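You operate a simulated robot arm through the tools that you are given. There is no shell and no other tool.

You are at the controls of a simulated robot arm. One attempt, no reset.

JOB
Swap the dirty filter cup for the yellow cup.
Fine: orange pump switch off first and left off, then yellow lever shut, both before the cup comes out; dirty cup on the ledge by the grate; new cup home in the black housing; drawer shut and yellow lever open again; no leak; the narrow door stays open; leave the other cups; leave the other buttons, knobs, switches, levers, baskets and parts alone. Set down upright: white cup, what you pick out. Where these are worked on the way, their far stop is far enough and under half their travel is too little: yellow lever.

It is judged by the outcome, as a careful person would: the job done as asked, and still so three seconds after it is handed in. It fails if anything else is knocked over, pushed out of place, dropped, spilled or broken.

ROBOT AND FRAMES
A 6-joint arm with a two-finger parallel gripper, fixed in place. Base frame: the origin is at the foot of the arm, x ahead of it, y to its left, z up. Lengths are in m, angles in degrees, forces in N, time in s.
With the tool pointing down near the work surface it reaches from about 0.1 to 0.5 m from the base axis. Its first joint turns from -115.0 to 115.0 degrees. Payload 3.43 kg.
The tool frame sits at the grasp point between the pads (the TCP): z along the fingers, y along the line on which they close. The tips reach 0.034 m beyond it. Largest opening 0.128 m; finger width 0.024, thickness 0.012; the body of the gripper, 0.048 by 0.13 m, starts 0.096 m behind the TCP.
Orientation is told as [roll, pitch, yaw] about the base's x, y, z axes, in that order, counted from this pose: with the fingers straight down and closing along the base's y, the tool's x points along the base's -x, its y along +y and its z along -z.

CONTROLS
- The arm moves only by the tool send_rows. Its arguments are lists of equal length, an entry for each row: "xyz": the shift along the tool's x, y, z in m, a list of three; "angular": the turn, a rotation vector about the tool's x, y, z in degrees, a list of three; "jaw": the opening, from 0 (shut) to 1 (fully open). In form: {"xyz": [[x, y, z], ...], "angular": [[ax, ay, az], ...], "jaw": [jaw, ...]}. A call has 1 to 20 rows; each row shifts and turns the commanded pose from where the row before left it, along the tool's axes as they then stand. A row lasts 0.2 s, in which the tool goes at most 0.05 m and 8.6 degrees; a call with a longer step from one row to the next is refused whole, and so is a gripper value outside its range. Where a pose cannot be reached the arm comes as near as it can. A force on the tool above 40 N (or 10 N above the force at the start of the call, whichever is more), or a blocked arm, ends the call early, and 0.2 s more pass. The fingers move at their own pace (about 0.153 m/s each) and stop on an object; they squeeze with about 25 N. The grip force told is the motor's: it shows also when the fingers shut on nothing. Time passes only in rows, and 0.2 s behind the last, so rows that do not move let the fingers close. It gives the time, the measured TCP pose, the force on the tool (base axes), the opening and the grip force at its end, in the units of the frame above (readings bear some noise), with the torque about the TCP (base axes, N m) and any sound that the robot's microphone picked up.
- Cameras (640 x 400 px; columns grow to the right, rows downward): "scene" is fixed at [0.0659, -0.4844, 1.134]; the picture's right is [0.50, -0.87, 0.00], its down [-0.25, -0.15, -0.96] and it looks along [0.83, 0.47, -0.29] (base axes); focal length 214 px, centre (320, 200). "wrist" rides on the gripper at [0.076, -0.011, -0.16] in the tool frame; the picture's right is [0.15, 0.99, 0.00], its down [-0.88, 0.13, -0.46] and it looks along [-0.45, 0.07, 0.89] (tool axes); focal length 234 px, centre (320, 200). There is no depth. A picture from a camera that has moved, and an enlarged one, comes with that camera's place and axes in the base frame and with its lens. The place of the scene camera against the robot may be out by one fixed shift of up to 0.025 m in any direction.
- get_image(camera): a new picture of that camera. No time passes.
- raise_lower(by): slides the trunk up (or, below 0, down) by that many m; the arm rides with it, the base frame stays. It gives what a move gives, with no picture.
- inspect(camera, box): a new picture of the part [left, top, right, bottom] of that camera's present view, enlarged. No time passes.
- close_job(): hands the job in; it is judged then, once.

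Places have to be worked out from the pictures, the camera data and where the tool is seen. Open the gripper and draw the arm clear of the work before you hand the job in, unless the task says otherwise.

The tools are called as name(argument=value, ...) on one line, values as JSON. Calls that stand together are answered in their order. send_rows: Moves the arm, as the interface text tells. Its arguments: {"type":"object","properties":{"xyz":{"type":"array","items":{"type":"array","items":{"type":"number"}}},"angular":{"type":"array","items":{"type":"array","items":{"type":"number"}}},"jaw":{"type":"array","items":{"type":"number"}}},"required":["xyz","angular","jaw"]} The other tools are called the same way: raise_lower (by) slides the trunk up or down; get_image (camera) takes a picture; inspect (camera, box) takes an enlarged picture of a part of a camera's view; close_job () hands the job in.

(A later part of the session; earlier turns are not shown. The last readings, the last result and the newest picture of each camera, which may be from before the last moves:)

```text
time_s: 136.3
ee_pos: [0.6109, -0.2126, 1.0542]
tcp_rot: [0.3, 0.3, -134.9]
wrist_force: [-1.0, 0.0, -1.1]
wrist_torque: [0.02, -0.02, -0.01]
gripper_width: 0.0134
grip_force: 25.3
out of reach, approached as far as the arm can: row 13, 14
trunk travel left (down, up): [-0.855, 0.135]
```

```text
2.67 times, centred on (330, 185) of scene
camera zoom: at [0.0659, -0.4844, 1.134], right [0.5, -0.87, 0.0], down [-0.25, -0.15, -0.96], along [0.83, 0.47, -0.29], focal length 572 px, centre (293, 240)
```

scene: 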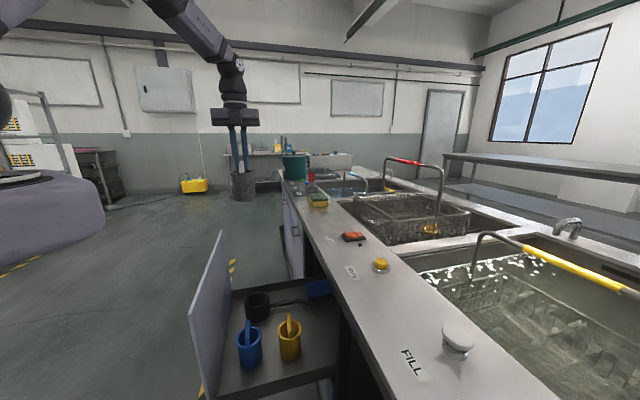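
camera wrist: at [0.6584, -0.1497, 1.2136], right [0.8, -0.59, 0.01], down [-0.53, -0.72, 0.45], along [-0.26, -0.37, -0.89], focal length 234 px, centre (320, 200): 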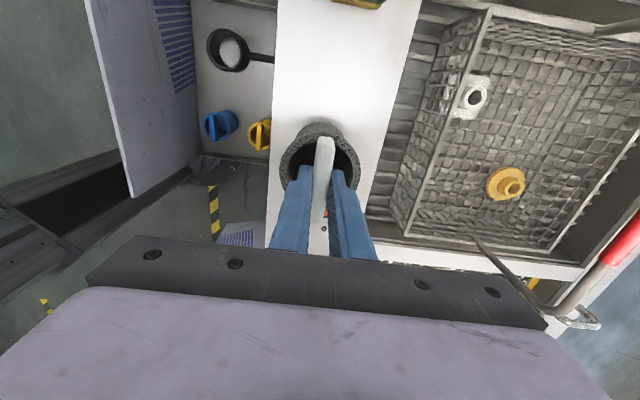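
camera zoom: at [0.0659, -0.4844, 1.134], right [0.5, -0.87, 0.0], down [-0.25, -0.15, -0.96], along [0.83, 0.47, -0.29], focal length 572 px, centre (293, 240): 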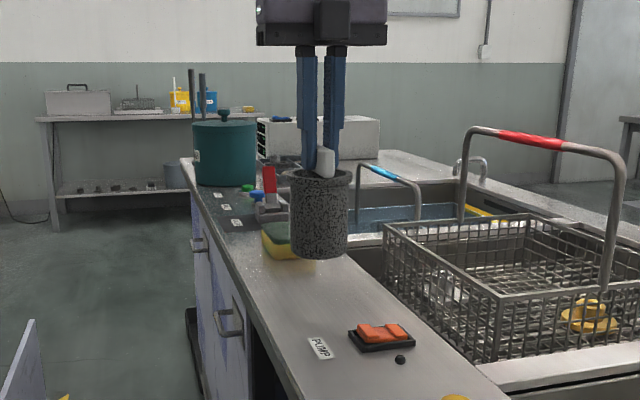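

Good spot: u≈0.282, d≈0.582, clear of switch and sponge. I lower the cup toward the ledge in steps.

send_rows(xyz=[[0, 0, 0.008], [0, 0, 0.01], [0, 0, 0.01], [0, 0, 0.01], [0, 0, 0.01], [0, 0, 0.008], [0, 0, 0]], angular=[[0, 0, 0], [0, 0, 0], [0, 0, 0], [0, 0, 0], [0, 0, 0], [0, 0, 0], [0, 0, 0]], jaw=[0, 0, 0, 0, 0, 0, 0])

inspect(camera="scene", box=[290, 140, 400, 250])

```text
time_s: 137.9
ee_pos: [0.6126, -0.214, 1.0013]
tcp_rot: [0.2, 0.3, -134.9]
wrist_force: [-0.2, -0.1, -0.9]
wrist_torque: [0.01, 0.0, -0.04]
gripper_width: 0.0135
grip_force: 24.7
trunk travel left (down, up): [-0.855, 0.135]
```

```text
3.64 times, centred on (345, 195) of scene
camera zoom: at [0.0659, -0.4844, 1.134], right [0.5, -0.87, 0.0], down [-0.25, -0.15, -0.96], along [0.83, 0.47, -0.29], focal length 780 px, centre (229, 218)
```

zoom: 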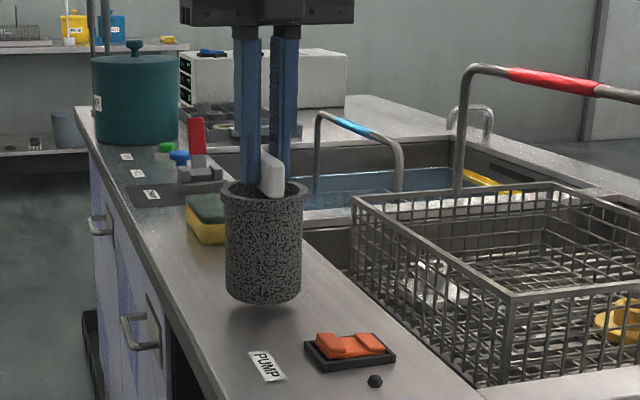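

The bottom looks only about a centimetre above the surface. I continue in 3 mm steps and watch for contact force.

send_rows(xyz=[[0, 0, 0.003], [0, 0, 0.003], [0, 0, 0]], angular=[[0, 0, 0], [0, 0, 0], [0, 0, 0]], jaw=[0, 0, 0])

send_rows(xyz=[[0, 0, 0.003], [0, 0, 0.002], [0, 0, 0]], angular=[[0, 0, 0], [0, 0, 0], [0, 0, 0]], jaw=[0, 0, 0])

inspect(camera="scene", box=[310, 180, 380, 250])

```text
time_s: 138.7
ee_pos: [0.6109, -0.2123, 0.9946]
tcp_rot: [0.3, 0.3, -134.8]
wrist_force: [0.2, 0.1, -0.3]
wrist_torque: [-0.03, 0.03, -0.01]
gripper_width: 0.0132
grip_force: 25.3
trunk travel left (down, up): [-0.855, 0.135]
```

```text
time_s: 139.5
ee_pos: [0.6108, -0.2126, 0.9902]
tcp_rot: [0.4, 0.3, -134.9]
wrist_force: [-0.6, -1.1, 4.6]
wrist_torque: [-0.01, 0.21, 0.02]
gripper_width: 0.0136
grip_force: 24.8
trunk travel left (down, up): [-0.855, 0.135]
```

```text
5.71 times, centred on (345, 215) of scene
camera zoom: at [0.0659, -0.4844, 1.134], right [0.5, -0.87, 0.0], down [-0.25, -0.15, -0.96], along [0.83, 0.47, -0.29], focal length 1226 px, centre (177, 114)
```

zoom: 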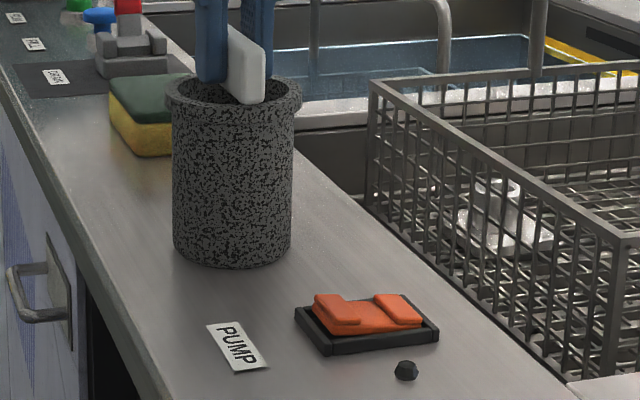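

Contact felt (≈5 N up). The cup is standing on the ledge; I lower a hair more and open the jaws gently, then lift away.

send_rows(xyz=[[0, 0, 0.0005], [0, 0, 0], [0, 0, 0]], angular=[[0, 0, 0], [0, 0, 0], [0, 0, 0]], jaw=[0, 0.25, 0.25])

inspect(camera="scene", box=[310, 180, 380, 250])

get_image(camera="wrist")

```text
time_s: 140.3
ee_pos: [0.6127, -0.2147, 0.9889]
tcp_rot: [0.3, 0.1, -134.8]
wrist_force: [-0.2, 0.2, 0.3]
wrist_torque: [0.03, -0.03, -0.02]
gripper_width: 0.032
grip_force: 0.1
trunk travel left (down, up): [-0.855, 0.135]
```

```text
5.71 times, centred on (345, 215) of scene
camera zoom: at [0.0659, -0.4844, 1.134], right [0.5, -0.87, 0.0], down [-0.25, -0.15, -0.96], along [0.83, 0.47, -0.29], focal length 1226 px, centre (177, 114)
```

zoom: 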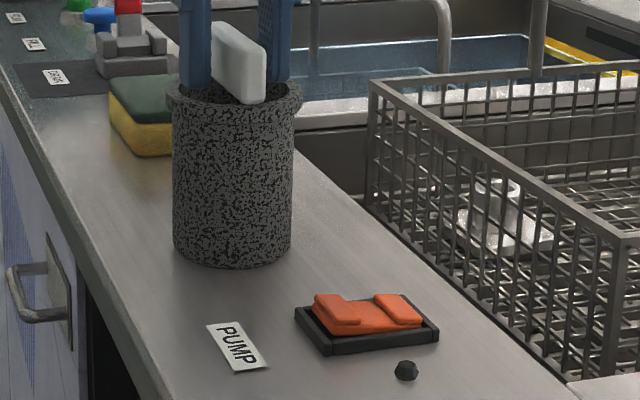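

```text
taken
camera wrist: at [0.6584, -0.1512, 1.1482], right [0.8, -0.59, 0.01], down [-0.53, -0.72, 0.45], along [-0.26, -0.37, -0.89], focal length 234 px, centre (320, 200)
```

wrist: 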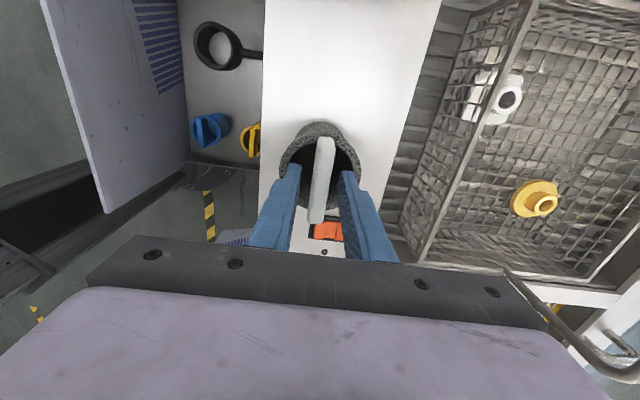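

The cup stands upright by itself on the ledge. I lift straight up clear of the fin.

send_rows(xyz=[[0, 0, -0.006], [0, 0, -0.012], [0, 0, -0.02], [0, 0, -0.03], [0, 0, -0.03], [0, 0, -0.03], [0, 0, 0]], angular=[[0, 0, 0], [0, 0, 0], [0, 0, 0], [0, 0, 0], [0, 0, 0], [0, 0, 0], [0, 0, 0]], jaw=[0.28, 0.28, 0.28, 0.28, 0.28, 0.28, 0.28])

get_image(camera="scene")

get_image(camera="wrist")

```text
time_s: 141.9
ee_pos: [0.5957, -0.208, 1.1135]
tcp_rot: [0.4, 0.4, -134.9]
wrist_force: [-0.4, -0.4, -1.0]
wrist_torque: [0.0, -0.01, 0.0]
gripper_width: 0.0356
grip_force: 0.0
out of reach, approached as far as the arm can: row 5, 6
trunk travel left (down, up): [-0.855, 0.135]
```

```text
taken
```

scene: 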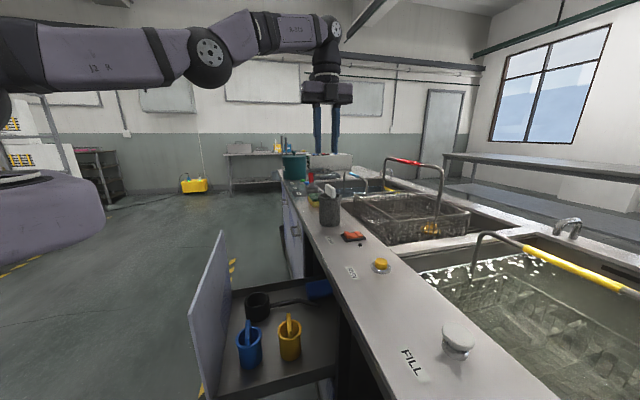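

```text
taken
camera wrist: at [0.6425, -0.1458, 1.2724], right [0.8, -0.59, 0.01], down [-0.53, -0.72, 0.45], along [-0.26, -0.37, -0.89], focal length 234 px, centre (320, 200)
```

wrist: 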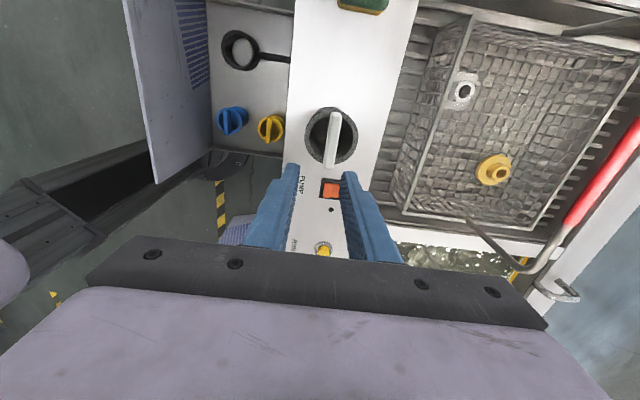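

The dirty cup is safely parked beside the grate. Now I move above the yellow cup and look again to refine its position.

send_rows(xyz=[[-0.0165, -0.0338, 0], [-0.0165, -0.0338, 0], [-0.0165, -0.0338, 0], [-0.0165, -0.0338, 0], [0, 0, 0]], angular=[[0, 0, 0], [0, 0, 0], [0, 0, 0], [0, 0, 0], [-0.4, 0, 0]], jaw=[0.4, 0.4, 0.4, 0.4, 0.4])

raise_lower(by=-0.25)

get_image(camera="wrist")

get_image(camera="scene")

```text
time_s: 143.1
ee_pos: [0.5937, -0.2071, 1.1156]
tcp_rot: [0.5, 0.2, -134.9]
wrist_force: [-0.1, 0.3, -0.7]
wrist_torque: [0.01, 0.0, 0.0]
gripper_width: 0.0514
grip_force: 0.0
out of reach, approached as far as the arm can: row 1, 2, 3, 4
trunk travel left (down, up): [-0.855, 0.135]
```

```text
time_s: 145.0
ee_pos: [0.5975, -0.2085, 0.9329]
tcp_rot: [2.5, 0.8, -134.9]
wrist_force: [-0.5, 1.7, 15.8]
wrist_torque: [-0.36, -0.13, -0.02]
gripper_width: 0.05
grip_force: 0.0
trunk travel left (down, up): [-0.658, 0.332]
stopped: the force on the tool passed its limit at 51 N (the readings are from after the stop); the commanded pose is now the measured one
```

```text
taken
camera wrist: at [0.6375, -0.1431, 1.0928], right [0.8, -0.59, 0.04], down [-0.55, -0.71, 0.45], along [-0.23, -0.38, -0.89], focal length 234 px, centre (320, 200)
```

wrist: 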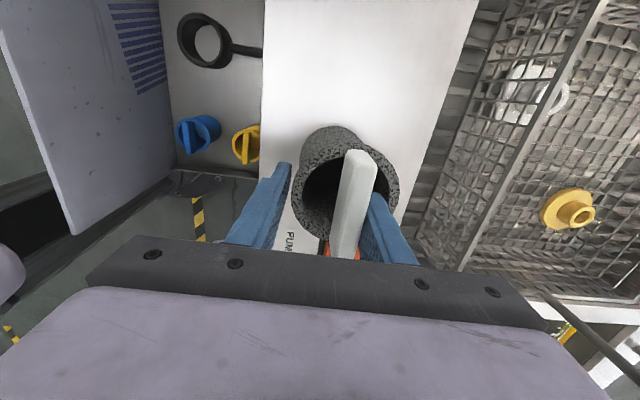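

```text
taken
```

scene: 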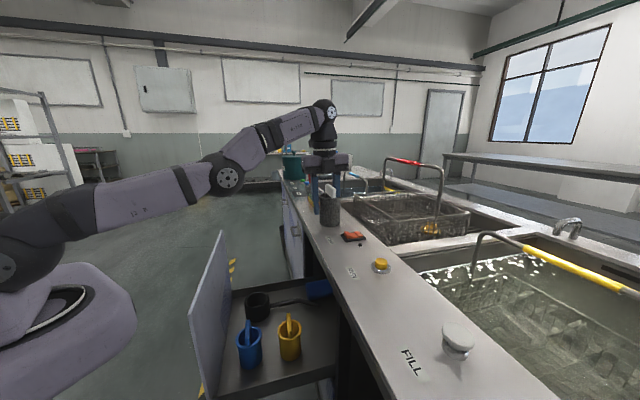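

The inward move was rejected as out of reach while the trunk came down, so the gripper has touched the parked cup and stopped on force. I look closely before doing anything.

inspect(camera="scene", box=[290, 140, 380, 250])

inspect(camera="wrist", box=[220, 90, 460, 280])

```text
3.64 times, centred on (335, 195) of scene
camera zoom: at [0.0659, -0.4844, 1.134], right [0.5, -0.87, 0.0], down [-0.25, -0.15, -0.96], along [0.83, 0.47, -0.29], focal length 780 px, centre (266, 218)
```

zoom: 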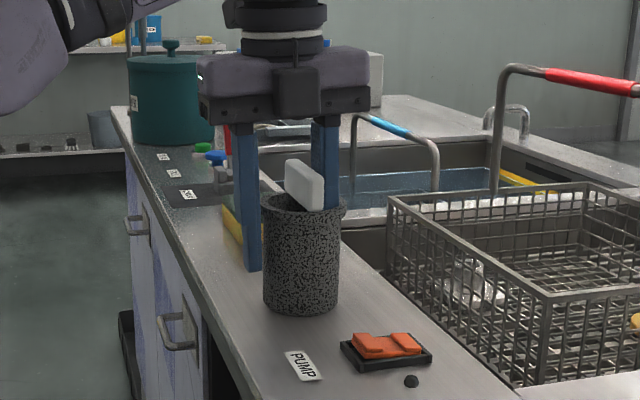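

```text
2.11 times, centred on (340, 185) of wrist
camera zoom: at [0.6375, -0.1431, 1.0928], right [0.8, -0.59, 0.04], down [-0.55, -0.71, 0.45], along [-0.23, -0.38, -0.89], focal length 493 px, centre (278, 232)
```

zoom: 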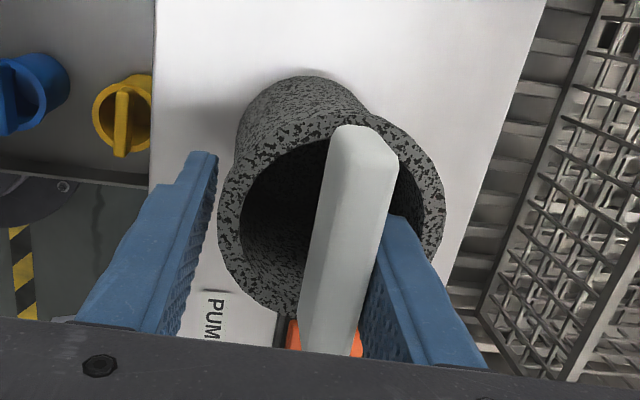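

The cup is still upright: one finger slipped inside beside its fin, the other is outside. I raise slowly and check that the cup stays put.

raise_lower(by=0.02)

inspect(camera="scene", box=[290, 140, 380, 250])

```text
time_s: 145.7
ee_pos: [0.5962, -0.2086, 0.9479]
tcp_rot: [1.9, 0.6, -134.9]
wrist_force: [0.2, -0.7, 0.3]
wrist_torque: [-0.01, 0.02, 0.0]
gripper_width: 0.0512
grip_force: 0.1
trunk travel left (down, up): [-0.678, 0.312]
```

```text
3.64 times, centred on (335, 195) of scene
camera zoom: at [0.0659, -0.4844, 1.134], right [0.5, -0.87, 0.0], down [-0.25, -0.15, -0.96], along [0.83, 0.47, -0.29], focal length 780 px, centre (266, 218)
```

zoom: 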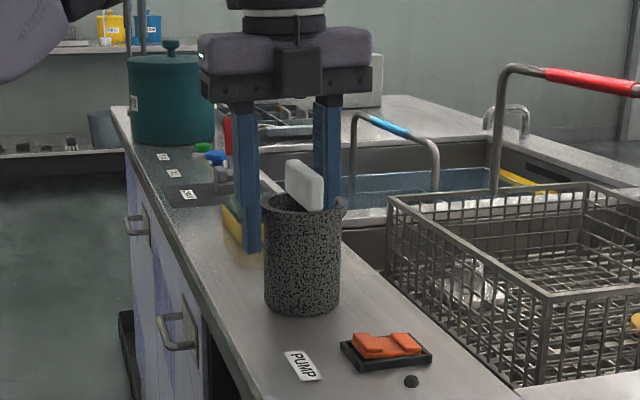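

No load now and the cup stays put. I raise another 13 cm to clear the fin.

raise_lower(by=0.13)

inspect(camera="scene", box=[290, 140, 380, 250])

```text
time_s: 147.2
ee_pos: [0.5973, -0.2083, 1.0805]
tcp_rot: [2.0, 0.9, -134.9]
wrist_force: [0.5, -0.5, 0.3]
wrist_torque: [0.0, -0.02, 0.01]
gripper_width: 0.0511
grip_force: 0.1
trunk travel left (down, up): [-0.808, 0.182]
```

```text
3.64 times, centred on (335, 195) of scene
camera zoom: at [0.0659, -0.4844, 1.134], right [0.5, -0.87, 0.0], down [-0.25, -0.15, -0.96], along [0.83, 0.47, -0.29], focal length 780 px, centre (266, 218)
```

zoom: 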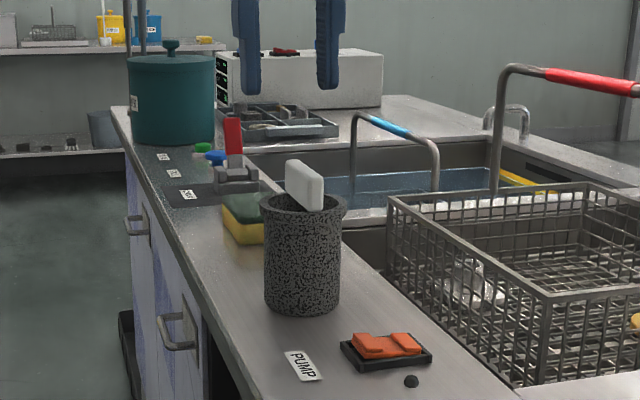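

The cup is fine, standing clear. Now I move back inward in a separate, checked step.

send_rows(xyz=[[0, -0.02, 0], [0, -0.03, 0], [0, -0.03, 0], [0, 0, 0]], angular=[[0, 0, 0], [0, 0, 0], [0, 0, 0], [0, 0, 0]], jaw=[0.4, 0.4, 0.4, 0.4])

```text
time_s: 148.2
ee_pos: [0.5389, -0.1513, 1.0756]
tcp_rot: [2.2, 1.0, -135.0]
wrist_force: [0.5, -0.2, -0.1]
wrist_torque: [0.0, -0.04, 0.02]
gripper_width: 0.0512
grip_force: 0.0
out of reach, approached as far as the arm can: row 1
trunk travel left (down, up): [-0.808, 0.182]
```

Now at u≈0.274, d≈0.488. I correct the 2° tilt and go over the yellow cup.

send_rows(xyz=[[-0.022, -0.017, 0], [-0.022, -0.017, 0], [-0.022, -0.017, 0], [0, 0, 0]], angular=[[2.2, -1.0, 0], [0, 0, 0], [0, 0, 0], [0, 0, 0]], jaw=[0.4, 0.4, 0.4, 0.4])

```text
time_s: 149.2
ee_pos: [0.458, -0.1643, 1.0748]
tcp_rot: [-0.1, -0.1, -135.0]
wrist_force: [0.2, 0.1, -0.2]
wrist_torque: [0.02, 0.0, 0.01]
gripper_width: 0.0513
grip_force: 0.0
trunk travel left (down, up): [-0.808, 0.182]
```

Over the yellow cup (u≈0.208, d≈0.44), tool vertical. I lower the trunk 0.25 m and look.

raise_lower(by=-0.25)

get_image(camera="wrist")

inspect(camera="wrist", box=[220, 60, 440, 240])

inspect(camera="scene", box=[200, 180, 370, 370])

```text
time_s: 151.8
ee_pos: [0.4578, -0.1643, 0.8254]
tcp_rot: [-0.1, -0.2, -134.9]
wrist_force: [0.1, -0.2, -0.1]
wrist_torque: [0.03, 0.03, -0.01]
gripper_width: 0.0511
grip_force: 0.1
trunk travel left (down, up): [-0.558, 0.432]
```

```text
taken
camera wrist: at [0.5065, -0.101, 0.9841], right [0.8, -0.59, 0.0], down [-0.53, -0.72, 0.46], along [-0.28, -0.37, -0.89], focal length 234 px, centre (320, 200)
```

wrist: 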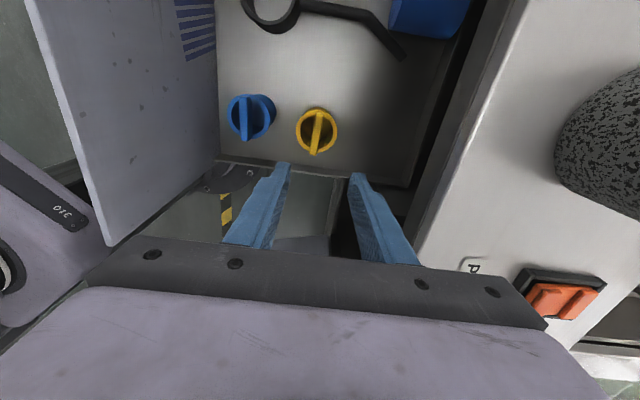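

```text
2.22 times, centred on (330, 150) of wrist
camera zoom: at [0.5065, -0.101, 0.9841], right [0.8, -0.59, 0.0], down [-0.53, -0.72, 0.46], along [-0.28, -0.37, -0.89], focal length 520 px, centre (298, 311)
```

zoom: 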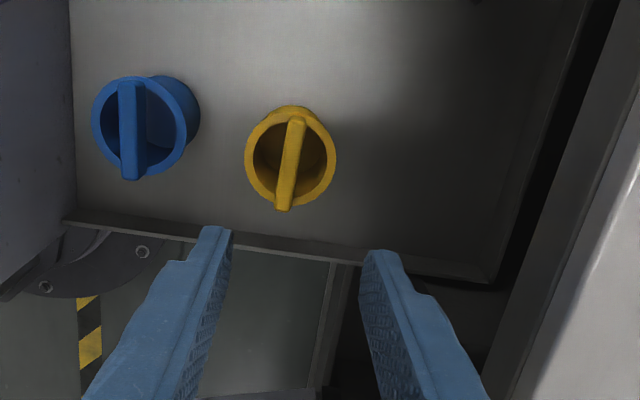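

```text
2.11 times, centred on (285, 275) of scene
camera zoom: at [0.0659, -0.4844, 1.134], right [0.5, -0.87, 0.0], down [-0.25, -0.15, -0.96], along [0.83, 0.47, -0.29], focal length 452 px, centre (394, 42)
```

zoom: 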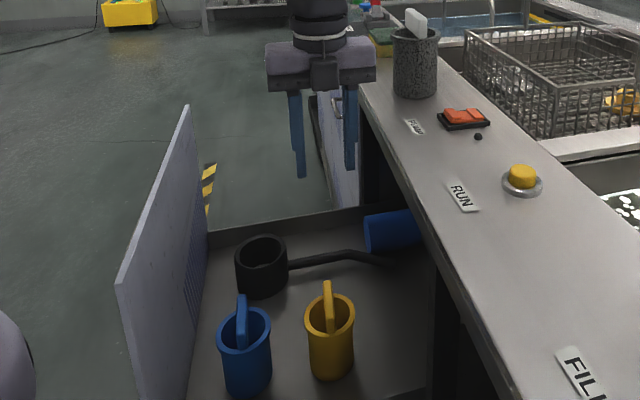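

Yellow fin works out at u≈0.202, d≈0.434. I nudge into alignment and lower 10 cm more.

send_rows(xyz=[[-0.005, -0.006, 0], [0, 0, 0]], angular=[[0, 0, 0], [0, 0, 0]], jaw=[0.35, 0.35])

raise_lower(by=-0.12)

get_image(camera="wrist")

inspect(camera="scene", box=[220, 220, 360, 370])

```text
time_s: 152.4
ee_pos: [0.4503, -0.164, 0.8254]
tcp_rot: [-0.1, -0.1, -134.9]
wrist_force: [0.2, -0.5, -0.4]
wrist_torque: [-0.03, 0.05, -0.02]
gripper_width: 0.0452
grip_force: 0.0
trunk travel left (down, up): [-0.558, 0.432]
```

```text
time_s: 153.9
ee_pos: [0.4502, -0.1637, 0.7044]
tcp_rot: [-0.2, -0.3, -134.8]
wrist_force: [0.0, -0.3, 0.8]
wrist_torque: [-0.02, 0.02, 0.01]
gripper_width: 0.0448
grip_force: 0.0
trunk travel left (down, up): [-0.438, 0.552]
```

```text
taken
camera wrist: at [0.4982, -0.1008, 0.8644], right [0.8, -0.59, 0.0], down [-0.53, -0.72, 0.46], along [-0.28, -0.37, -0.89], focal length 234 px, centre (320, 200)
```

wrist: 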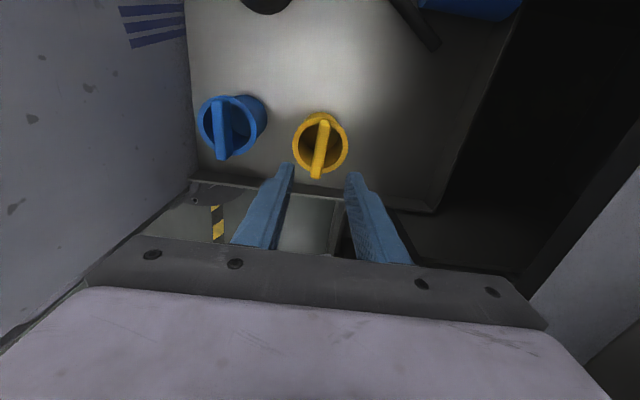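

```text
2.67 times, centred on (290, 295) of scene
camera zoom: at [0.0659, -0.4844, 1.134], right [0.5, -0.87, 0.0], down [-0.25, -0.15, -0.96], along [0.83, 0.47, -0.29], focal length 572 px, centre (400, -53)
```

zoom: 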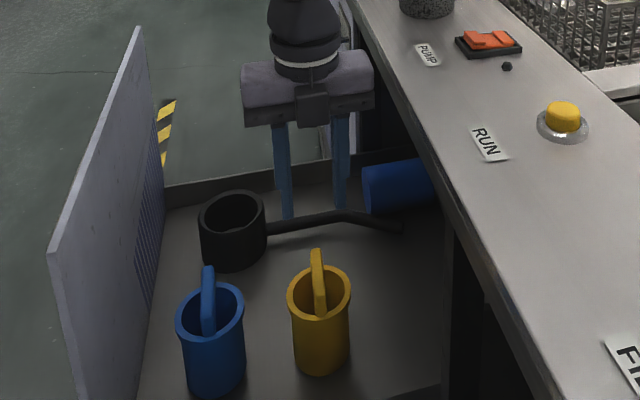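

inspect(camera="wrist", box=[260, 90, 400, 200])

```text
3.64 times, centred on (330, 145) of wrist
camera zoom: at [0.4982, -0.1008, 0.8644], right [0.8, -0.59, 0.0], down [-0.53, -0.72, 0.46], along [-0.28, -0.37, -0.89], focal length 852 px, centre (284, 400)
```

zoom: 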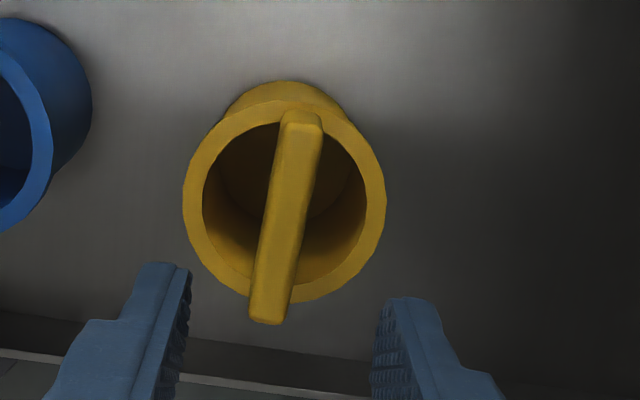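

Using the rim size, the yellow rim is near z≈0.57 with the fin top ≈0.61, at d≈0.433 – under my fingers. I descend with the jaws straddling the fin.

send_rows(xyz=[[0, -0.001, 0.02], [0, 0, 0.02], [0, 0, 0.02], [0, 0, 0.02], [0, 0, 0.008], [0, 0, 0]], angular=[[0, 0, 0], [0, 0, 0], [0, 0, 0], [0, 0, 0], [0, 0, 0], [0, 0, 0]], jaw=[0.35, 0.35, 0.35, 0.35, 0.35, 0.35])

get_image(camera="wrist")

inspect(camera="scene", box=[250, 260, 340, 370])

```text
time_s: 155.3
ee_pos: [0.4493, -0.1611, 0.6162]
tcp_rot: [-0.2, -0.3, -134.9]
wrist_force: [-1.0, 0.2, -0.1]
wrist_torque: [0.0, 0.0, 0.06]
gripper_width: 0.0449
grip_force: 0.1
trunk travel left (down, up): [-0.438, 0.552]
```

```text
taken
camera wrist: at [0.4973, -0.0997, 0.7744], right [0.8, -0.59, 0.0], down [-0.53, -0.72, 0.46], along [-0.28, -0.37, -0.89], focal length 234 px, centre (320, 200)
```

wrist: 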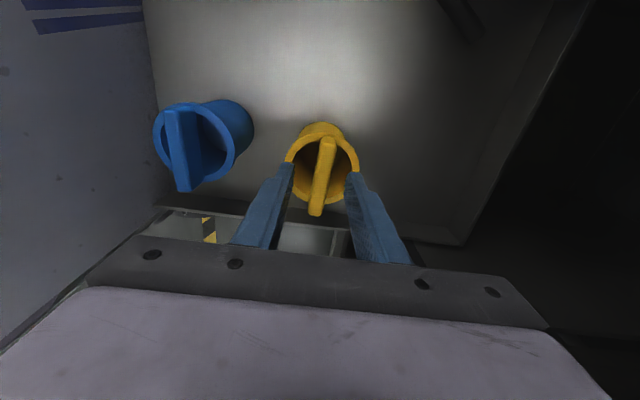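

```text
3.64 times, centred on (295, 315) of scene
camera zoom: at [0.0659, -0.4844, 1.134], right [0.5, -0.87, 0.0], down [-0.25, -0.15, -0.96], along [0.83, 0.47, -0.29], focal length 780 px, centre (411, -218)
```

zoom: 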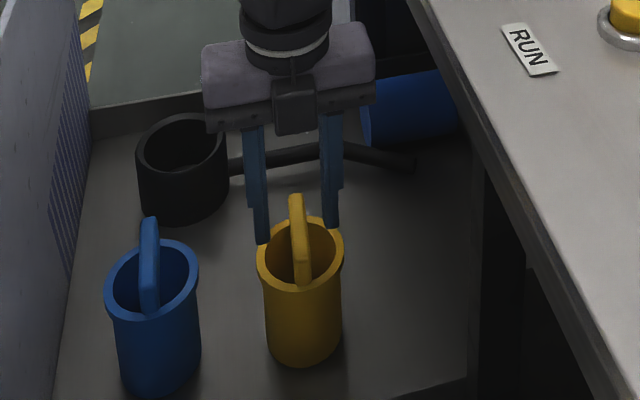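

Fingers straddle the fin; tips still ~1.5 cm above where the rim should be. I go down 12 mm more.

send_rows(xyz=[[0, 0, 0.006], [0, 0, 0.006], [0, 0, 0]], angular=[[0, 0, 0], [0, 0, 0], [0, 0, 0]], jaw=[0.35, 0.35, 0.35])

get_image(camera="wrist")

```text
time_s: 156.1
ee_pos: [0.4482, -0.1628, 0.6037]
tcp_rot: [-0.2, -0.3, -134.9]
wrist_force: [-0.3, 0.2, 0.5]
wrist_torque: [0.02, -0.01, 0.03]
gripper_width: 0.0449
grip_force: 0.1
trunk travel left (down, up): [-0.438, 0.552]
```

```text
taken
camera wrist: at [0.4976, -0.1003, 0.763], right [0.8, -0.59, 0.0], down [-0.53, -0.72, 0.46], along [-0.28, -0.37, -0.89], focal length 234 px, centre (320, 200)
```

wrist: 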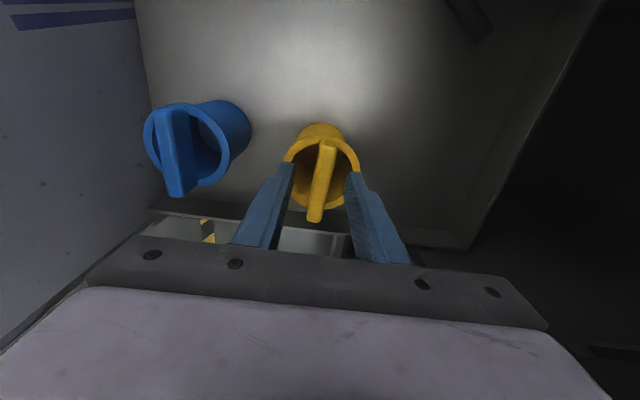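

This matches the white cup's grip view. I go 3 mm lower and close.

send_rows(xyz=[[0, 0, 0.003], [0, 0, 0], [0, 0, 0], [0, 0, 0], [0, 0, 0]], angular=[[0, 0, 0], [0, 0, 0], [0, 0, 0], [0, 0, 0], [0, 0, 0]], jaw=[0.35, 0, 0, 0, 0])

get_image(camera="wrist")

inspect(camera="scene", box=[250, 260, 340, 370])

```text
time_s: 157.3
ee_pos: [0.4493, -0.1629, 0.6011]
tcp_rot: [-0.2, -0.2, -134.9]
wrist_force: [0.3, 0.5, 0.2]
wrist_torque: [0.01, -0.05, 0.01]
gripper_width: 0.0132
grip_force: 24.9
trunk travel left (down, up): [-0.438, 0.552]
```

```text
taken
camera wrist: at [0.4973, -0.1001, 0.76], right [0.8, -0.59, 0.0], down [-0.53, -0.72, 0.46], along [-0.28, -0.37, -0.89], focal length 234 px, centre (320, 200)
```

wrist: 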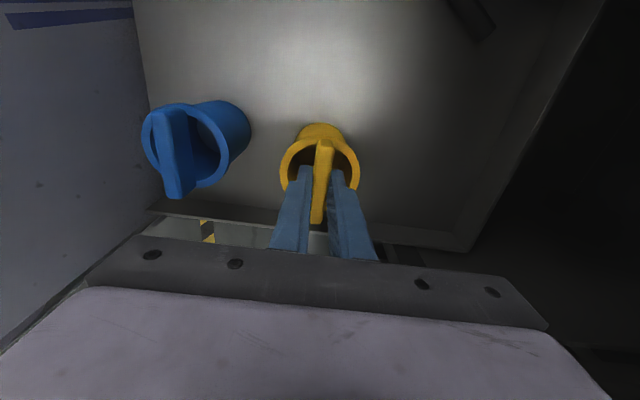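

```text
3.64 times, centred on (295, 315) of scene
camera zoom: at [0.0659, -0.4844, 1.134], right [0.5, -0.87, 0.0], down [-0.25, -0.15, -0.96], along [0.83, 0.47, -0.29], focal length 780 px, centre (411, -218)
```

zoom: 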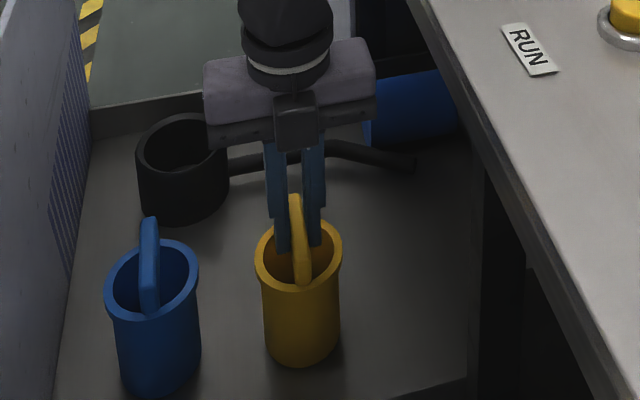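

Gripped (1.32 cm), nearly identical to how I held the white one. I lift it slowly, straight up.

send_rows(xyz=[[0, 0, -0.003], [0, 0, -0.004], [0, 0, -0.005], [0, 0, -0.006], [0, 0, -0.006], [0, 0, -0.006], [0, 0, -0.006], [0, 0, -0.006], [0, 0, -0.006], [0, 0, -0.006], [0, 0, -0.006], [0, 0, -0.006], [0, 0, -0.006], [0, 0, -0.006], [0, 0, -0.006], [0, 0, -0.006], [0, 0, -0.006], [0, 0, -0.004], [0, 0, -0.002], [0, 0, 0]], angular=[[0, 0, 0], [0, 0, 0], [0, 0, 0], [0, 0, 0], [0, 0, 0], [0, 0, 0], [0, 0, 0], [0, 0, 0], [0, 0, 0], [0, 0, 0], [0, 0, 0], [0, 0, 0], [0, 0, 0], [0, 0, 0], [0, 0, 0], [0, 0, 0], [0, 0, 0], [0, 0, 0], [0, 0, 0], [0, 0, 0]], jaw=[0, 0, 0, 0, 0, 0, 0, 0, 0, 0, 0, 0, 0, 0, 0, 0, 0, 0, 0, 0])

get_image(camera="wrist")

inspect(camera="scene", box=[220, 220, 360, 370])

```text
time_s: 161.5
ee_pos: [0.4503, -0.1643, 0.7039]
tcp_rot: [-0.2, -0.2, -135.0]
wrist_force: [1.6, 0.8, -1.0]
wrist_torque: [0.0, 0.0, -0.01]
gripper_width: 0.0131
grip_force: 25.1
trunk travel left (down, up): [-0.438, 0.552]
```

```text
taken
camera wrist: at [0.498, -0.1, 0.8628], right [0.8, -0.59, 0.0], down [-0.53, -0.72, 0.46], along [-0.28, -0.37, -0.89], focal length 234 px, centre (320, 200)
```

wrist: 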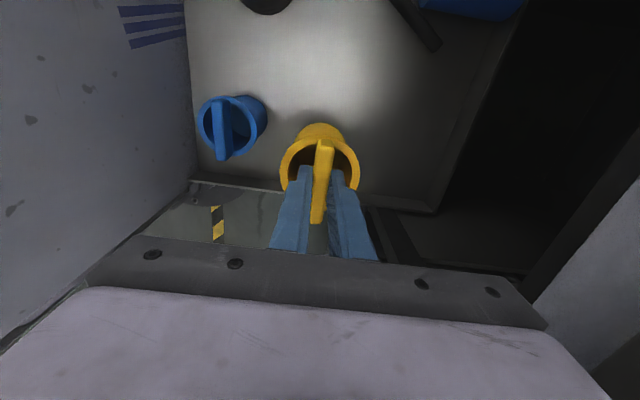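

```text
2.67 times, centred on (290, 295) of scene
camera zoom: at [0.0659, -0.4844, 1.134], right [0.5, -0.87, 0.0], down [-0.25, -0.15, -0.96], along [0.83, 0.47, -0.29], focal length 572 px, centre (400, -53)
```

zoom: 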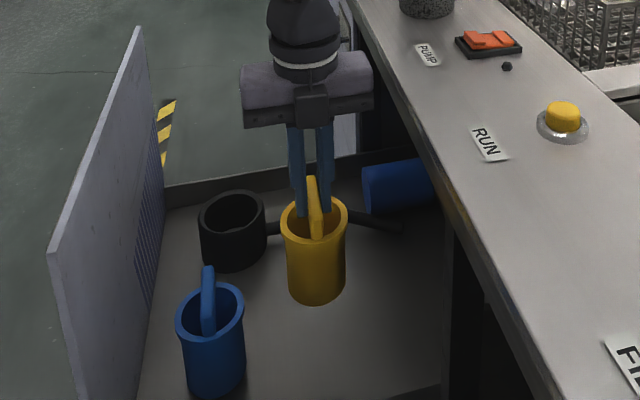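

Yellow cup hangs upright with the same offset as the white one had. I raise 6 cm and move part-way toward the housing to re-measure its location.

raise_lower(by=0.08)

send_rows(xyz=[[0.006, -0.006, 0], [0.012, -0.012, 0], [0.015, -0.015, 0], [0.015, -0.015, 0], [0.015, -0.015, 0], [0.015, -0.015, 0], [0.012, -0.012, 0], [0.006, -0.006, 0], [0, 0, 0]], angular=[[0, 0, 0], [0, 0, 0], [0, 0, 0], [0, 0, 0], [0, 0, 0], [0, 0, 0], [0, 0, 0], [0, 0, 0], [0, 0, 0]], jaw=[0, 0, 0, 0, 0, 0, 0, 0, 0])

get_image(camera="wrist")

inspect(camera="wrist", box=[240, 0, 420, 160])

```text
time_s: 162.7
ee_pos: [0.4492, -0.1628, 0.7842]
tcp_rot: [-0.2, -0.2, -134.9]
wrist_force: [0.7, 0.2, -0.2]
wrist_torque: [-0.02, 0.0, 0.01]
gripper_width: 0.0135
grip_force: 24.7
trunk travel left (down, up): [-0.518, 0.472]
```

```text
time_s: 164.7
ee_pos: [0.4497, -0.0254, 0.7854]
tcp_rot: [-0.2, -0.2, -135.0]
wrist_force: [-0.2, -0.1, -0.8]
wrist_torque: [-0.01, 0.01, 0.04]
gripper_width: 0.0131
grip_force: 24.9
trunk travel left (down, up): [-0.518, 0.472]
```

```text
taken
camera wrist: at [0.4979, 0.0377, 0.9433], right [0.8, -0.6, 0.0], down [-0.53, -0.72, 0.46], along [-0.28, -0.37, -0.89], focal length 234 px, centre (320, 200)
```

wrist: 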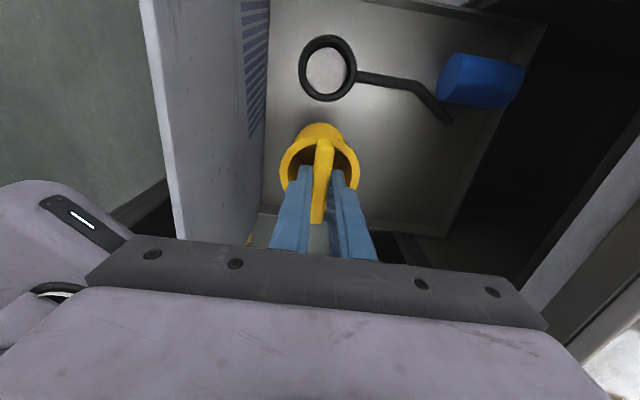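

```text
2.50 times, centred on (330, 80) of wrist
camera zoom: at [0.4979, 0.0377, 0.9433], right [0.8, -0.6, 0.0], down [-0.53, -0.72, 0.46], along [-0.28, -0.37, -0.89], focal length 585 px, centre (295, 500)
```

zoom: 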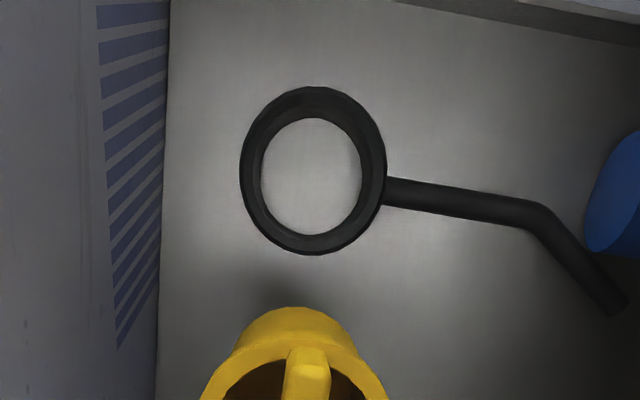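

The housing is a ring open to the drawer floor, centre about u≈0.394, d≈0.331; the white cup came out at TCP u≈0.393, d≈0.330. I move above it.

send_rows(xyz=[[0.008, -0.001, 0], [0.014, -0.001, 0], [0.016, -0.001, 0], [0.016, -0.001, 0], [0.016, -0.001, 0], [0.014, 0, 0], [0.009, 0, 0], [0, 0, 0]], angular=[[0, 0, 0], [0, 0, 0], [0, 0, 0], [0, 0, 0], [0, 0, 0], [0, 0, 0], [0, 0, 0], [0, 0, 0]], jaw=[0, 0, 0, 0, 0, 0, 0, 0])

get_image(camera="wrist")

inspect(camera="scene", box=[210, 200, 330, 330])

```text
time_s: 166.5
ee_pos: [0.5117, 0.043, 0.7821]
tcp_rot: [-0.2, -0.2, -134.9]
wrist_force: [0.0, 0.4, -1.2]
wrist_torque: [0.01, -0.01, 0.01]
gripper_width: 0.0134
grip_force: 25.3
trunk travel left (down, up): [-0.518, 0.472]
```

```text
taken
camera wrist: at [0.5602, 0.106, 0.9412], right [0.8, -0.59, 0.0], down [-0.53, -0.72, 0.46], along [-0.28, -0.37, -0.89], focal length 234 px, centre (320, 200)
```

wrist: 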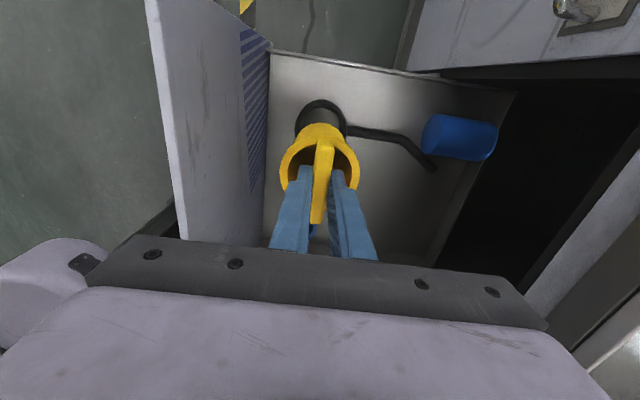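

```text
3.08 times, centred on (270, 265) of scene
camera zoom: at [0.0659, -0.4844, 1.134], right [0.5, -0.87, 0.0], down [-0.25, -0.15, -0.96], along [0.83, 0.47, -0.29], focal length 660 px, centre (474, 0)
```

zoom: 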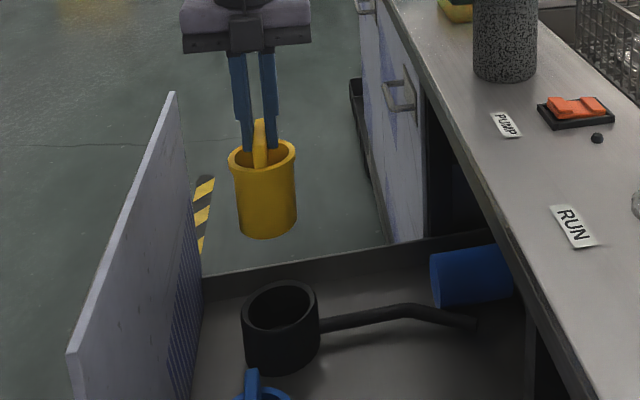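

Alignment matches the white cup's exit path. I lower toward the ring mouth.

send_rows(xyz=[[0, 0, 0.008], [0, 0, 0.012], [0, 0, 0.014], [0, 0, 0.014], [0, 0, 0.014], [0, 0, 0.014], [0, 0, 0.012], [0, 0, 0.008], [0, 0, 0]], angular=[[0, 0, 0], [0, 0, 0], [0, 0, 0], [0, 0, 0], [0, 0, 0], [0, 0, 0], [0, 0, 0], [0, 0, 0], [0, 0, 0]], jaw=[0, 0, 0, 0, 0, 0, 0, 0, 0])

inspect(camera="scene", box=[220, 230, 320, 330])

inspect(camera="wrist", box=[240, 70, 420, 240])

```text
time_s: 168.5
ee_pos: [0.5115, 0.045, 0.6871]
tcp_rot: [-0.1, -0.1, -134.9]
wrist_force: [0.8, 1.0, -0.4]
wrist_torque: [0.01, -0.01, 0.04]
gripper_width: 0.0132
grip_force: 25.4
trunk travel left (down, up): [-0.518, 0.472]
```

```text
4.00 times, centred on (270, 280) of scene
camera zoom: at [0.0659, -0.4844, 1.134], right [0.5, -0.87, 0.0], down [-0.25, -0.15, -0.96], along [0.83, 0.47, -0.29], focal length 858 px, centre (520, -120)
```

zoom: 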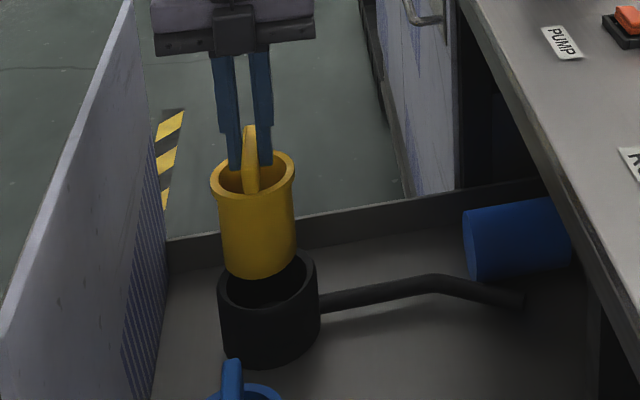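

```text
2.35 times, centred on (330, 155) of wrist
camera zoom: at [0.5592, 0.107, 0.8471], right [0.8, -0.59, 0.0], down [-0.53, -0.72, 0.46], along [-0.28, -0.37, -0.89], focal length 551 px, centre (296, 306)
```

zoom: 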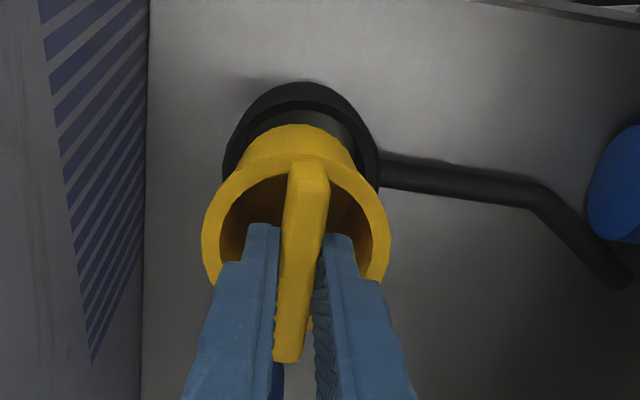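

In the wrist view the cup body and the ring share the same centre line (d aligned; u within ~2 mm). I lower in 4 mm steps into the ring mouth.

send_rows(xyz=[[0, 0, 0.004], [0, 0, 0.004], [0, 0, 0.004], [0, 0, 0.004], [0, 0, 0.004], [0, 0, 0.004], [0, 0, 0.004], [0, 0, 0.004], [0, 0, 0]], angular=[[0, 0, 0], [0, 0, 0], [0, 0, 0], [0, 0, 0], [0, 0, 0], [0, 0, 0], [0, 0, 0], [0, 0, 0], [0, 0, 0]], jaw=[0, 0, 0, 0, 0, 0, 0, 0, 0])

inspect(camera="scene", box=[220, 230, 320, 330])

inspect(camera="wrist", box=[240, 70, 420, 240])

```text
time_s: 170.5
ee_pos: [0.5114, 0.0429, 0.6535]
tcp_rot: [-0.1, -0.2, -134.9]
wrist_force: [-0.5, -0.2, -0.9]
wrist_torque: [-0.02, 0.02, 0.0]
gripper_width: 0.0134
grip_force: 24.9
trunk travel left (down, up): [-0.518, 0.472]
```

```text
4.00 times, centred on (270, 280) of scene
camera zoom: at [0.0659, -0.4844, 1.134], right [0.5, -0.87, 0.0], down [-0.25, -0.15, -0.96], along [0.83, 0.47, -0.29], focal length 858 px, centre (520, -120)
```

zoom: 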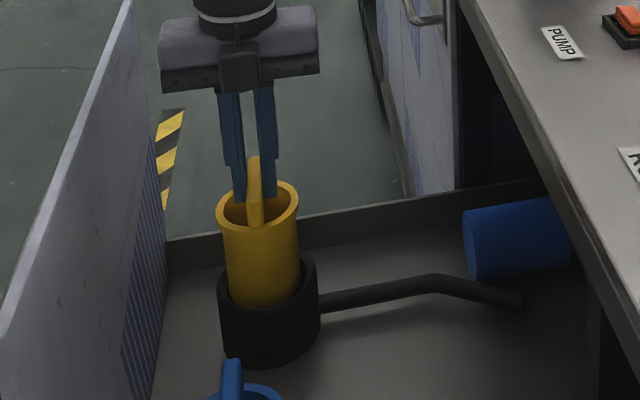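

```text
2.35 times, centred on (330, 155) of wrist
camera zoom: at [0.5598, 0.106, 0.8131], right [0.8, -0.59, 0.0], down [-0.53, -0.72, 0.46], along [-0.28, -0.37, -0.89], focal length 551 px, centre (296, 306)
```

zoom: 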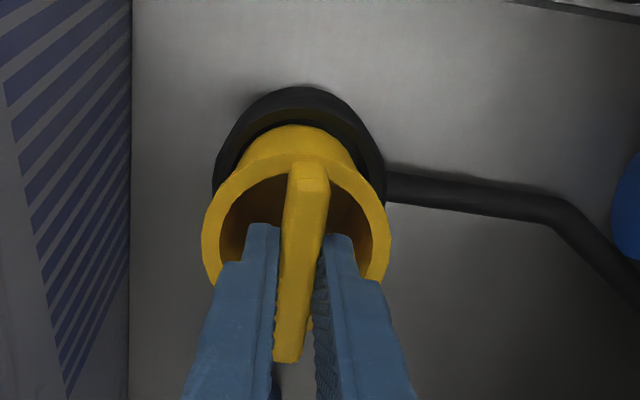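

The cup bottom has entered the ring without contact. I continue down at the same pace.

send_rows(xyz=[[0, 0, 0.004], [0, 0, 0.004], [0, 0, 0.004], [0, 0, 0.004], [0, 0, 0.004], [0, 0, 0.004], [0, 0, 0.004], [0, 0, 0.004], [0, 0, 0.004], [0, 0, 0.003], [0, 0, 0]], angular=[[0, 0, 0], [0, 0, 0], [0, 0, 0], [0, 0, 0], [0, 0, 0], [0, 0, 0], [0, 0, 0], [0, 0, 0], [0, 0, 0], [0, 0, 0], [0, 0, 0]], jaw=[0, 0, 0, 0, 0, 0, 0, 0, 0, 0, 0])

inspect(camera="scene", box=[220, 230, 320, 330])

inspect(camera="wrist", box=[240, 70, 420, 240])

```text
time_s: 172.9
ee_pos: [0.5114, 0.0432, 0.6168]
tcp_rot: [-0.2, -0.2, -134.9]
wrist_force: [0.9, 0.1, -0.1]
wrist_torque: [-0.01, -0.06, -0.04]
gripper_width: 0.0133
grip_force: 25.3
trunk travel left (down, up): [-0.518, 0.472]
```

```text
4.00 times, centred on (270, 280) of scene
camera zoom: at [0.0659, -0.4844, 1.134], right [0.5, -0.87, 0.0], down [-0.25, -0.15, -0.96], along [0.83, 0.47, -0.29], focal length 858 px, centre (520, -120)
```

zoom: 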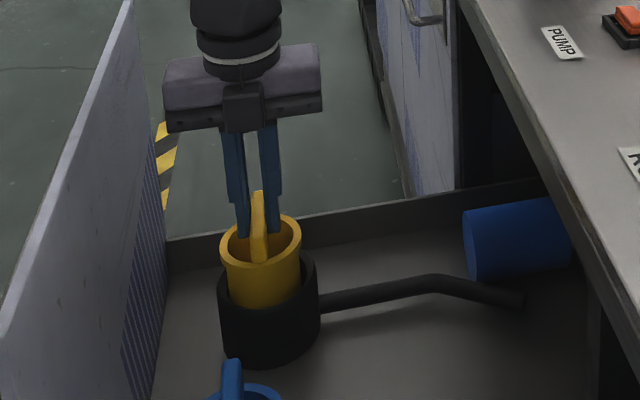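

```text
2.35 times, centred on (330, 155) of wrist
camera zoom: at [0.5591, 0.1055, 0.7753], right [0.8, -0.59, 0.0], down [-0.53, -0.72, 0.46], along [-0.28, -0.37, -0.89], focal length 551 px, centre (296, 306)
```

zoom: 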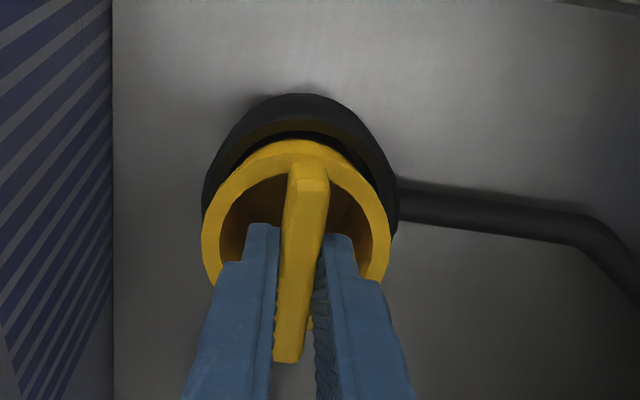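

Still free of contact at z=0.617; about 1.5 cm to go. I continue in 3 mm steps.

send_rows(xyz=[[0, 0, 0.003], [0, 0, 0.003], [0, 0, 0.003], [0, 0, 0.003], [0, 0, 0.002], [0, 0, 0]], angular=[[0, 0, 0], [0, 0, 0], [0, 0, 0], [0, 0, 0], [0, 0, 0], [0, 0, 0]], jaw=[0, 0, 0, 0, 0, 0])

inspect(camera="scene", box=[220, 230, 320, 330])

```text
time_s: 174.3
ee_pos: [0.5086, 0.0439, 0.6043]
tcp_rot: [0.1, 0.0, -134.9]
wrist_force: [-3.7, -0.7, 19.2]
wrist_torque: [-0.23, 0.27, 0.03]
gripper_width: 0.0133
grip_force: 25.1
trunk travel left (down, up): [-0.518, 0.472]
```

```text
4.00 times, centred on (270, 280) of scene
camera zoom: at [0.0659, -0.4844, 1.134], right [0.5, -0.87, 0.0], down [-0.25, -0.15, -0.96], along [0.83, 0.47, -0.29], focal length 858 px, centre (520, -120)
```

zoom: 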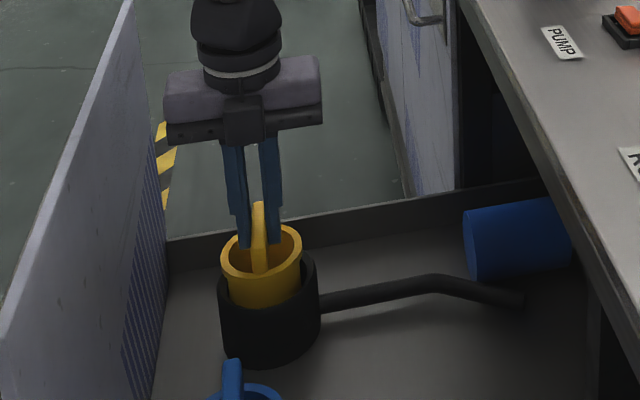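

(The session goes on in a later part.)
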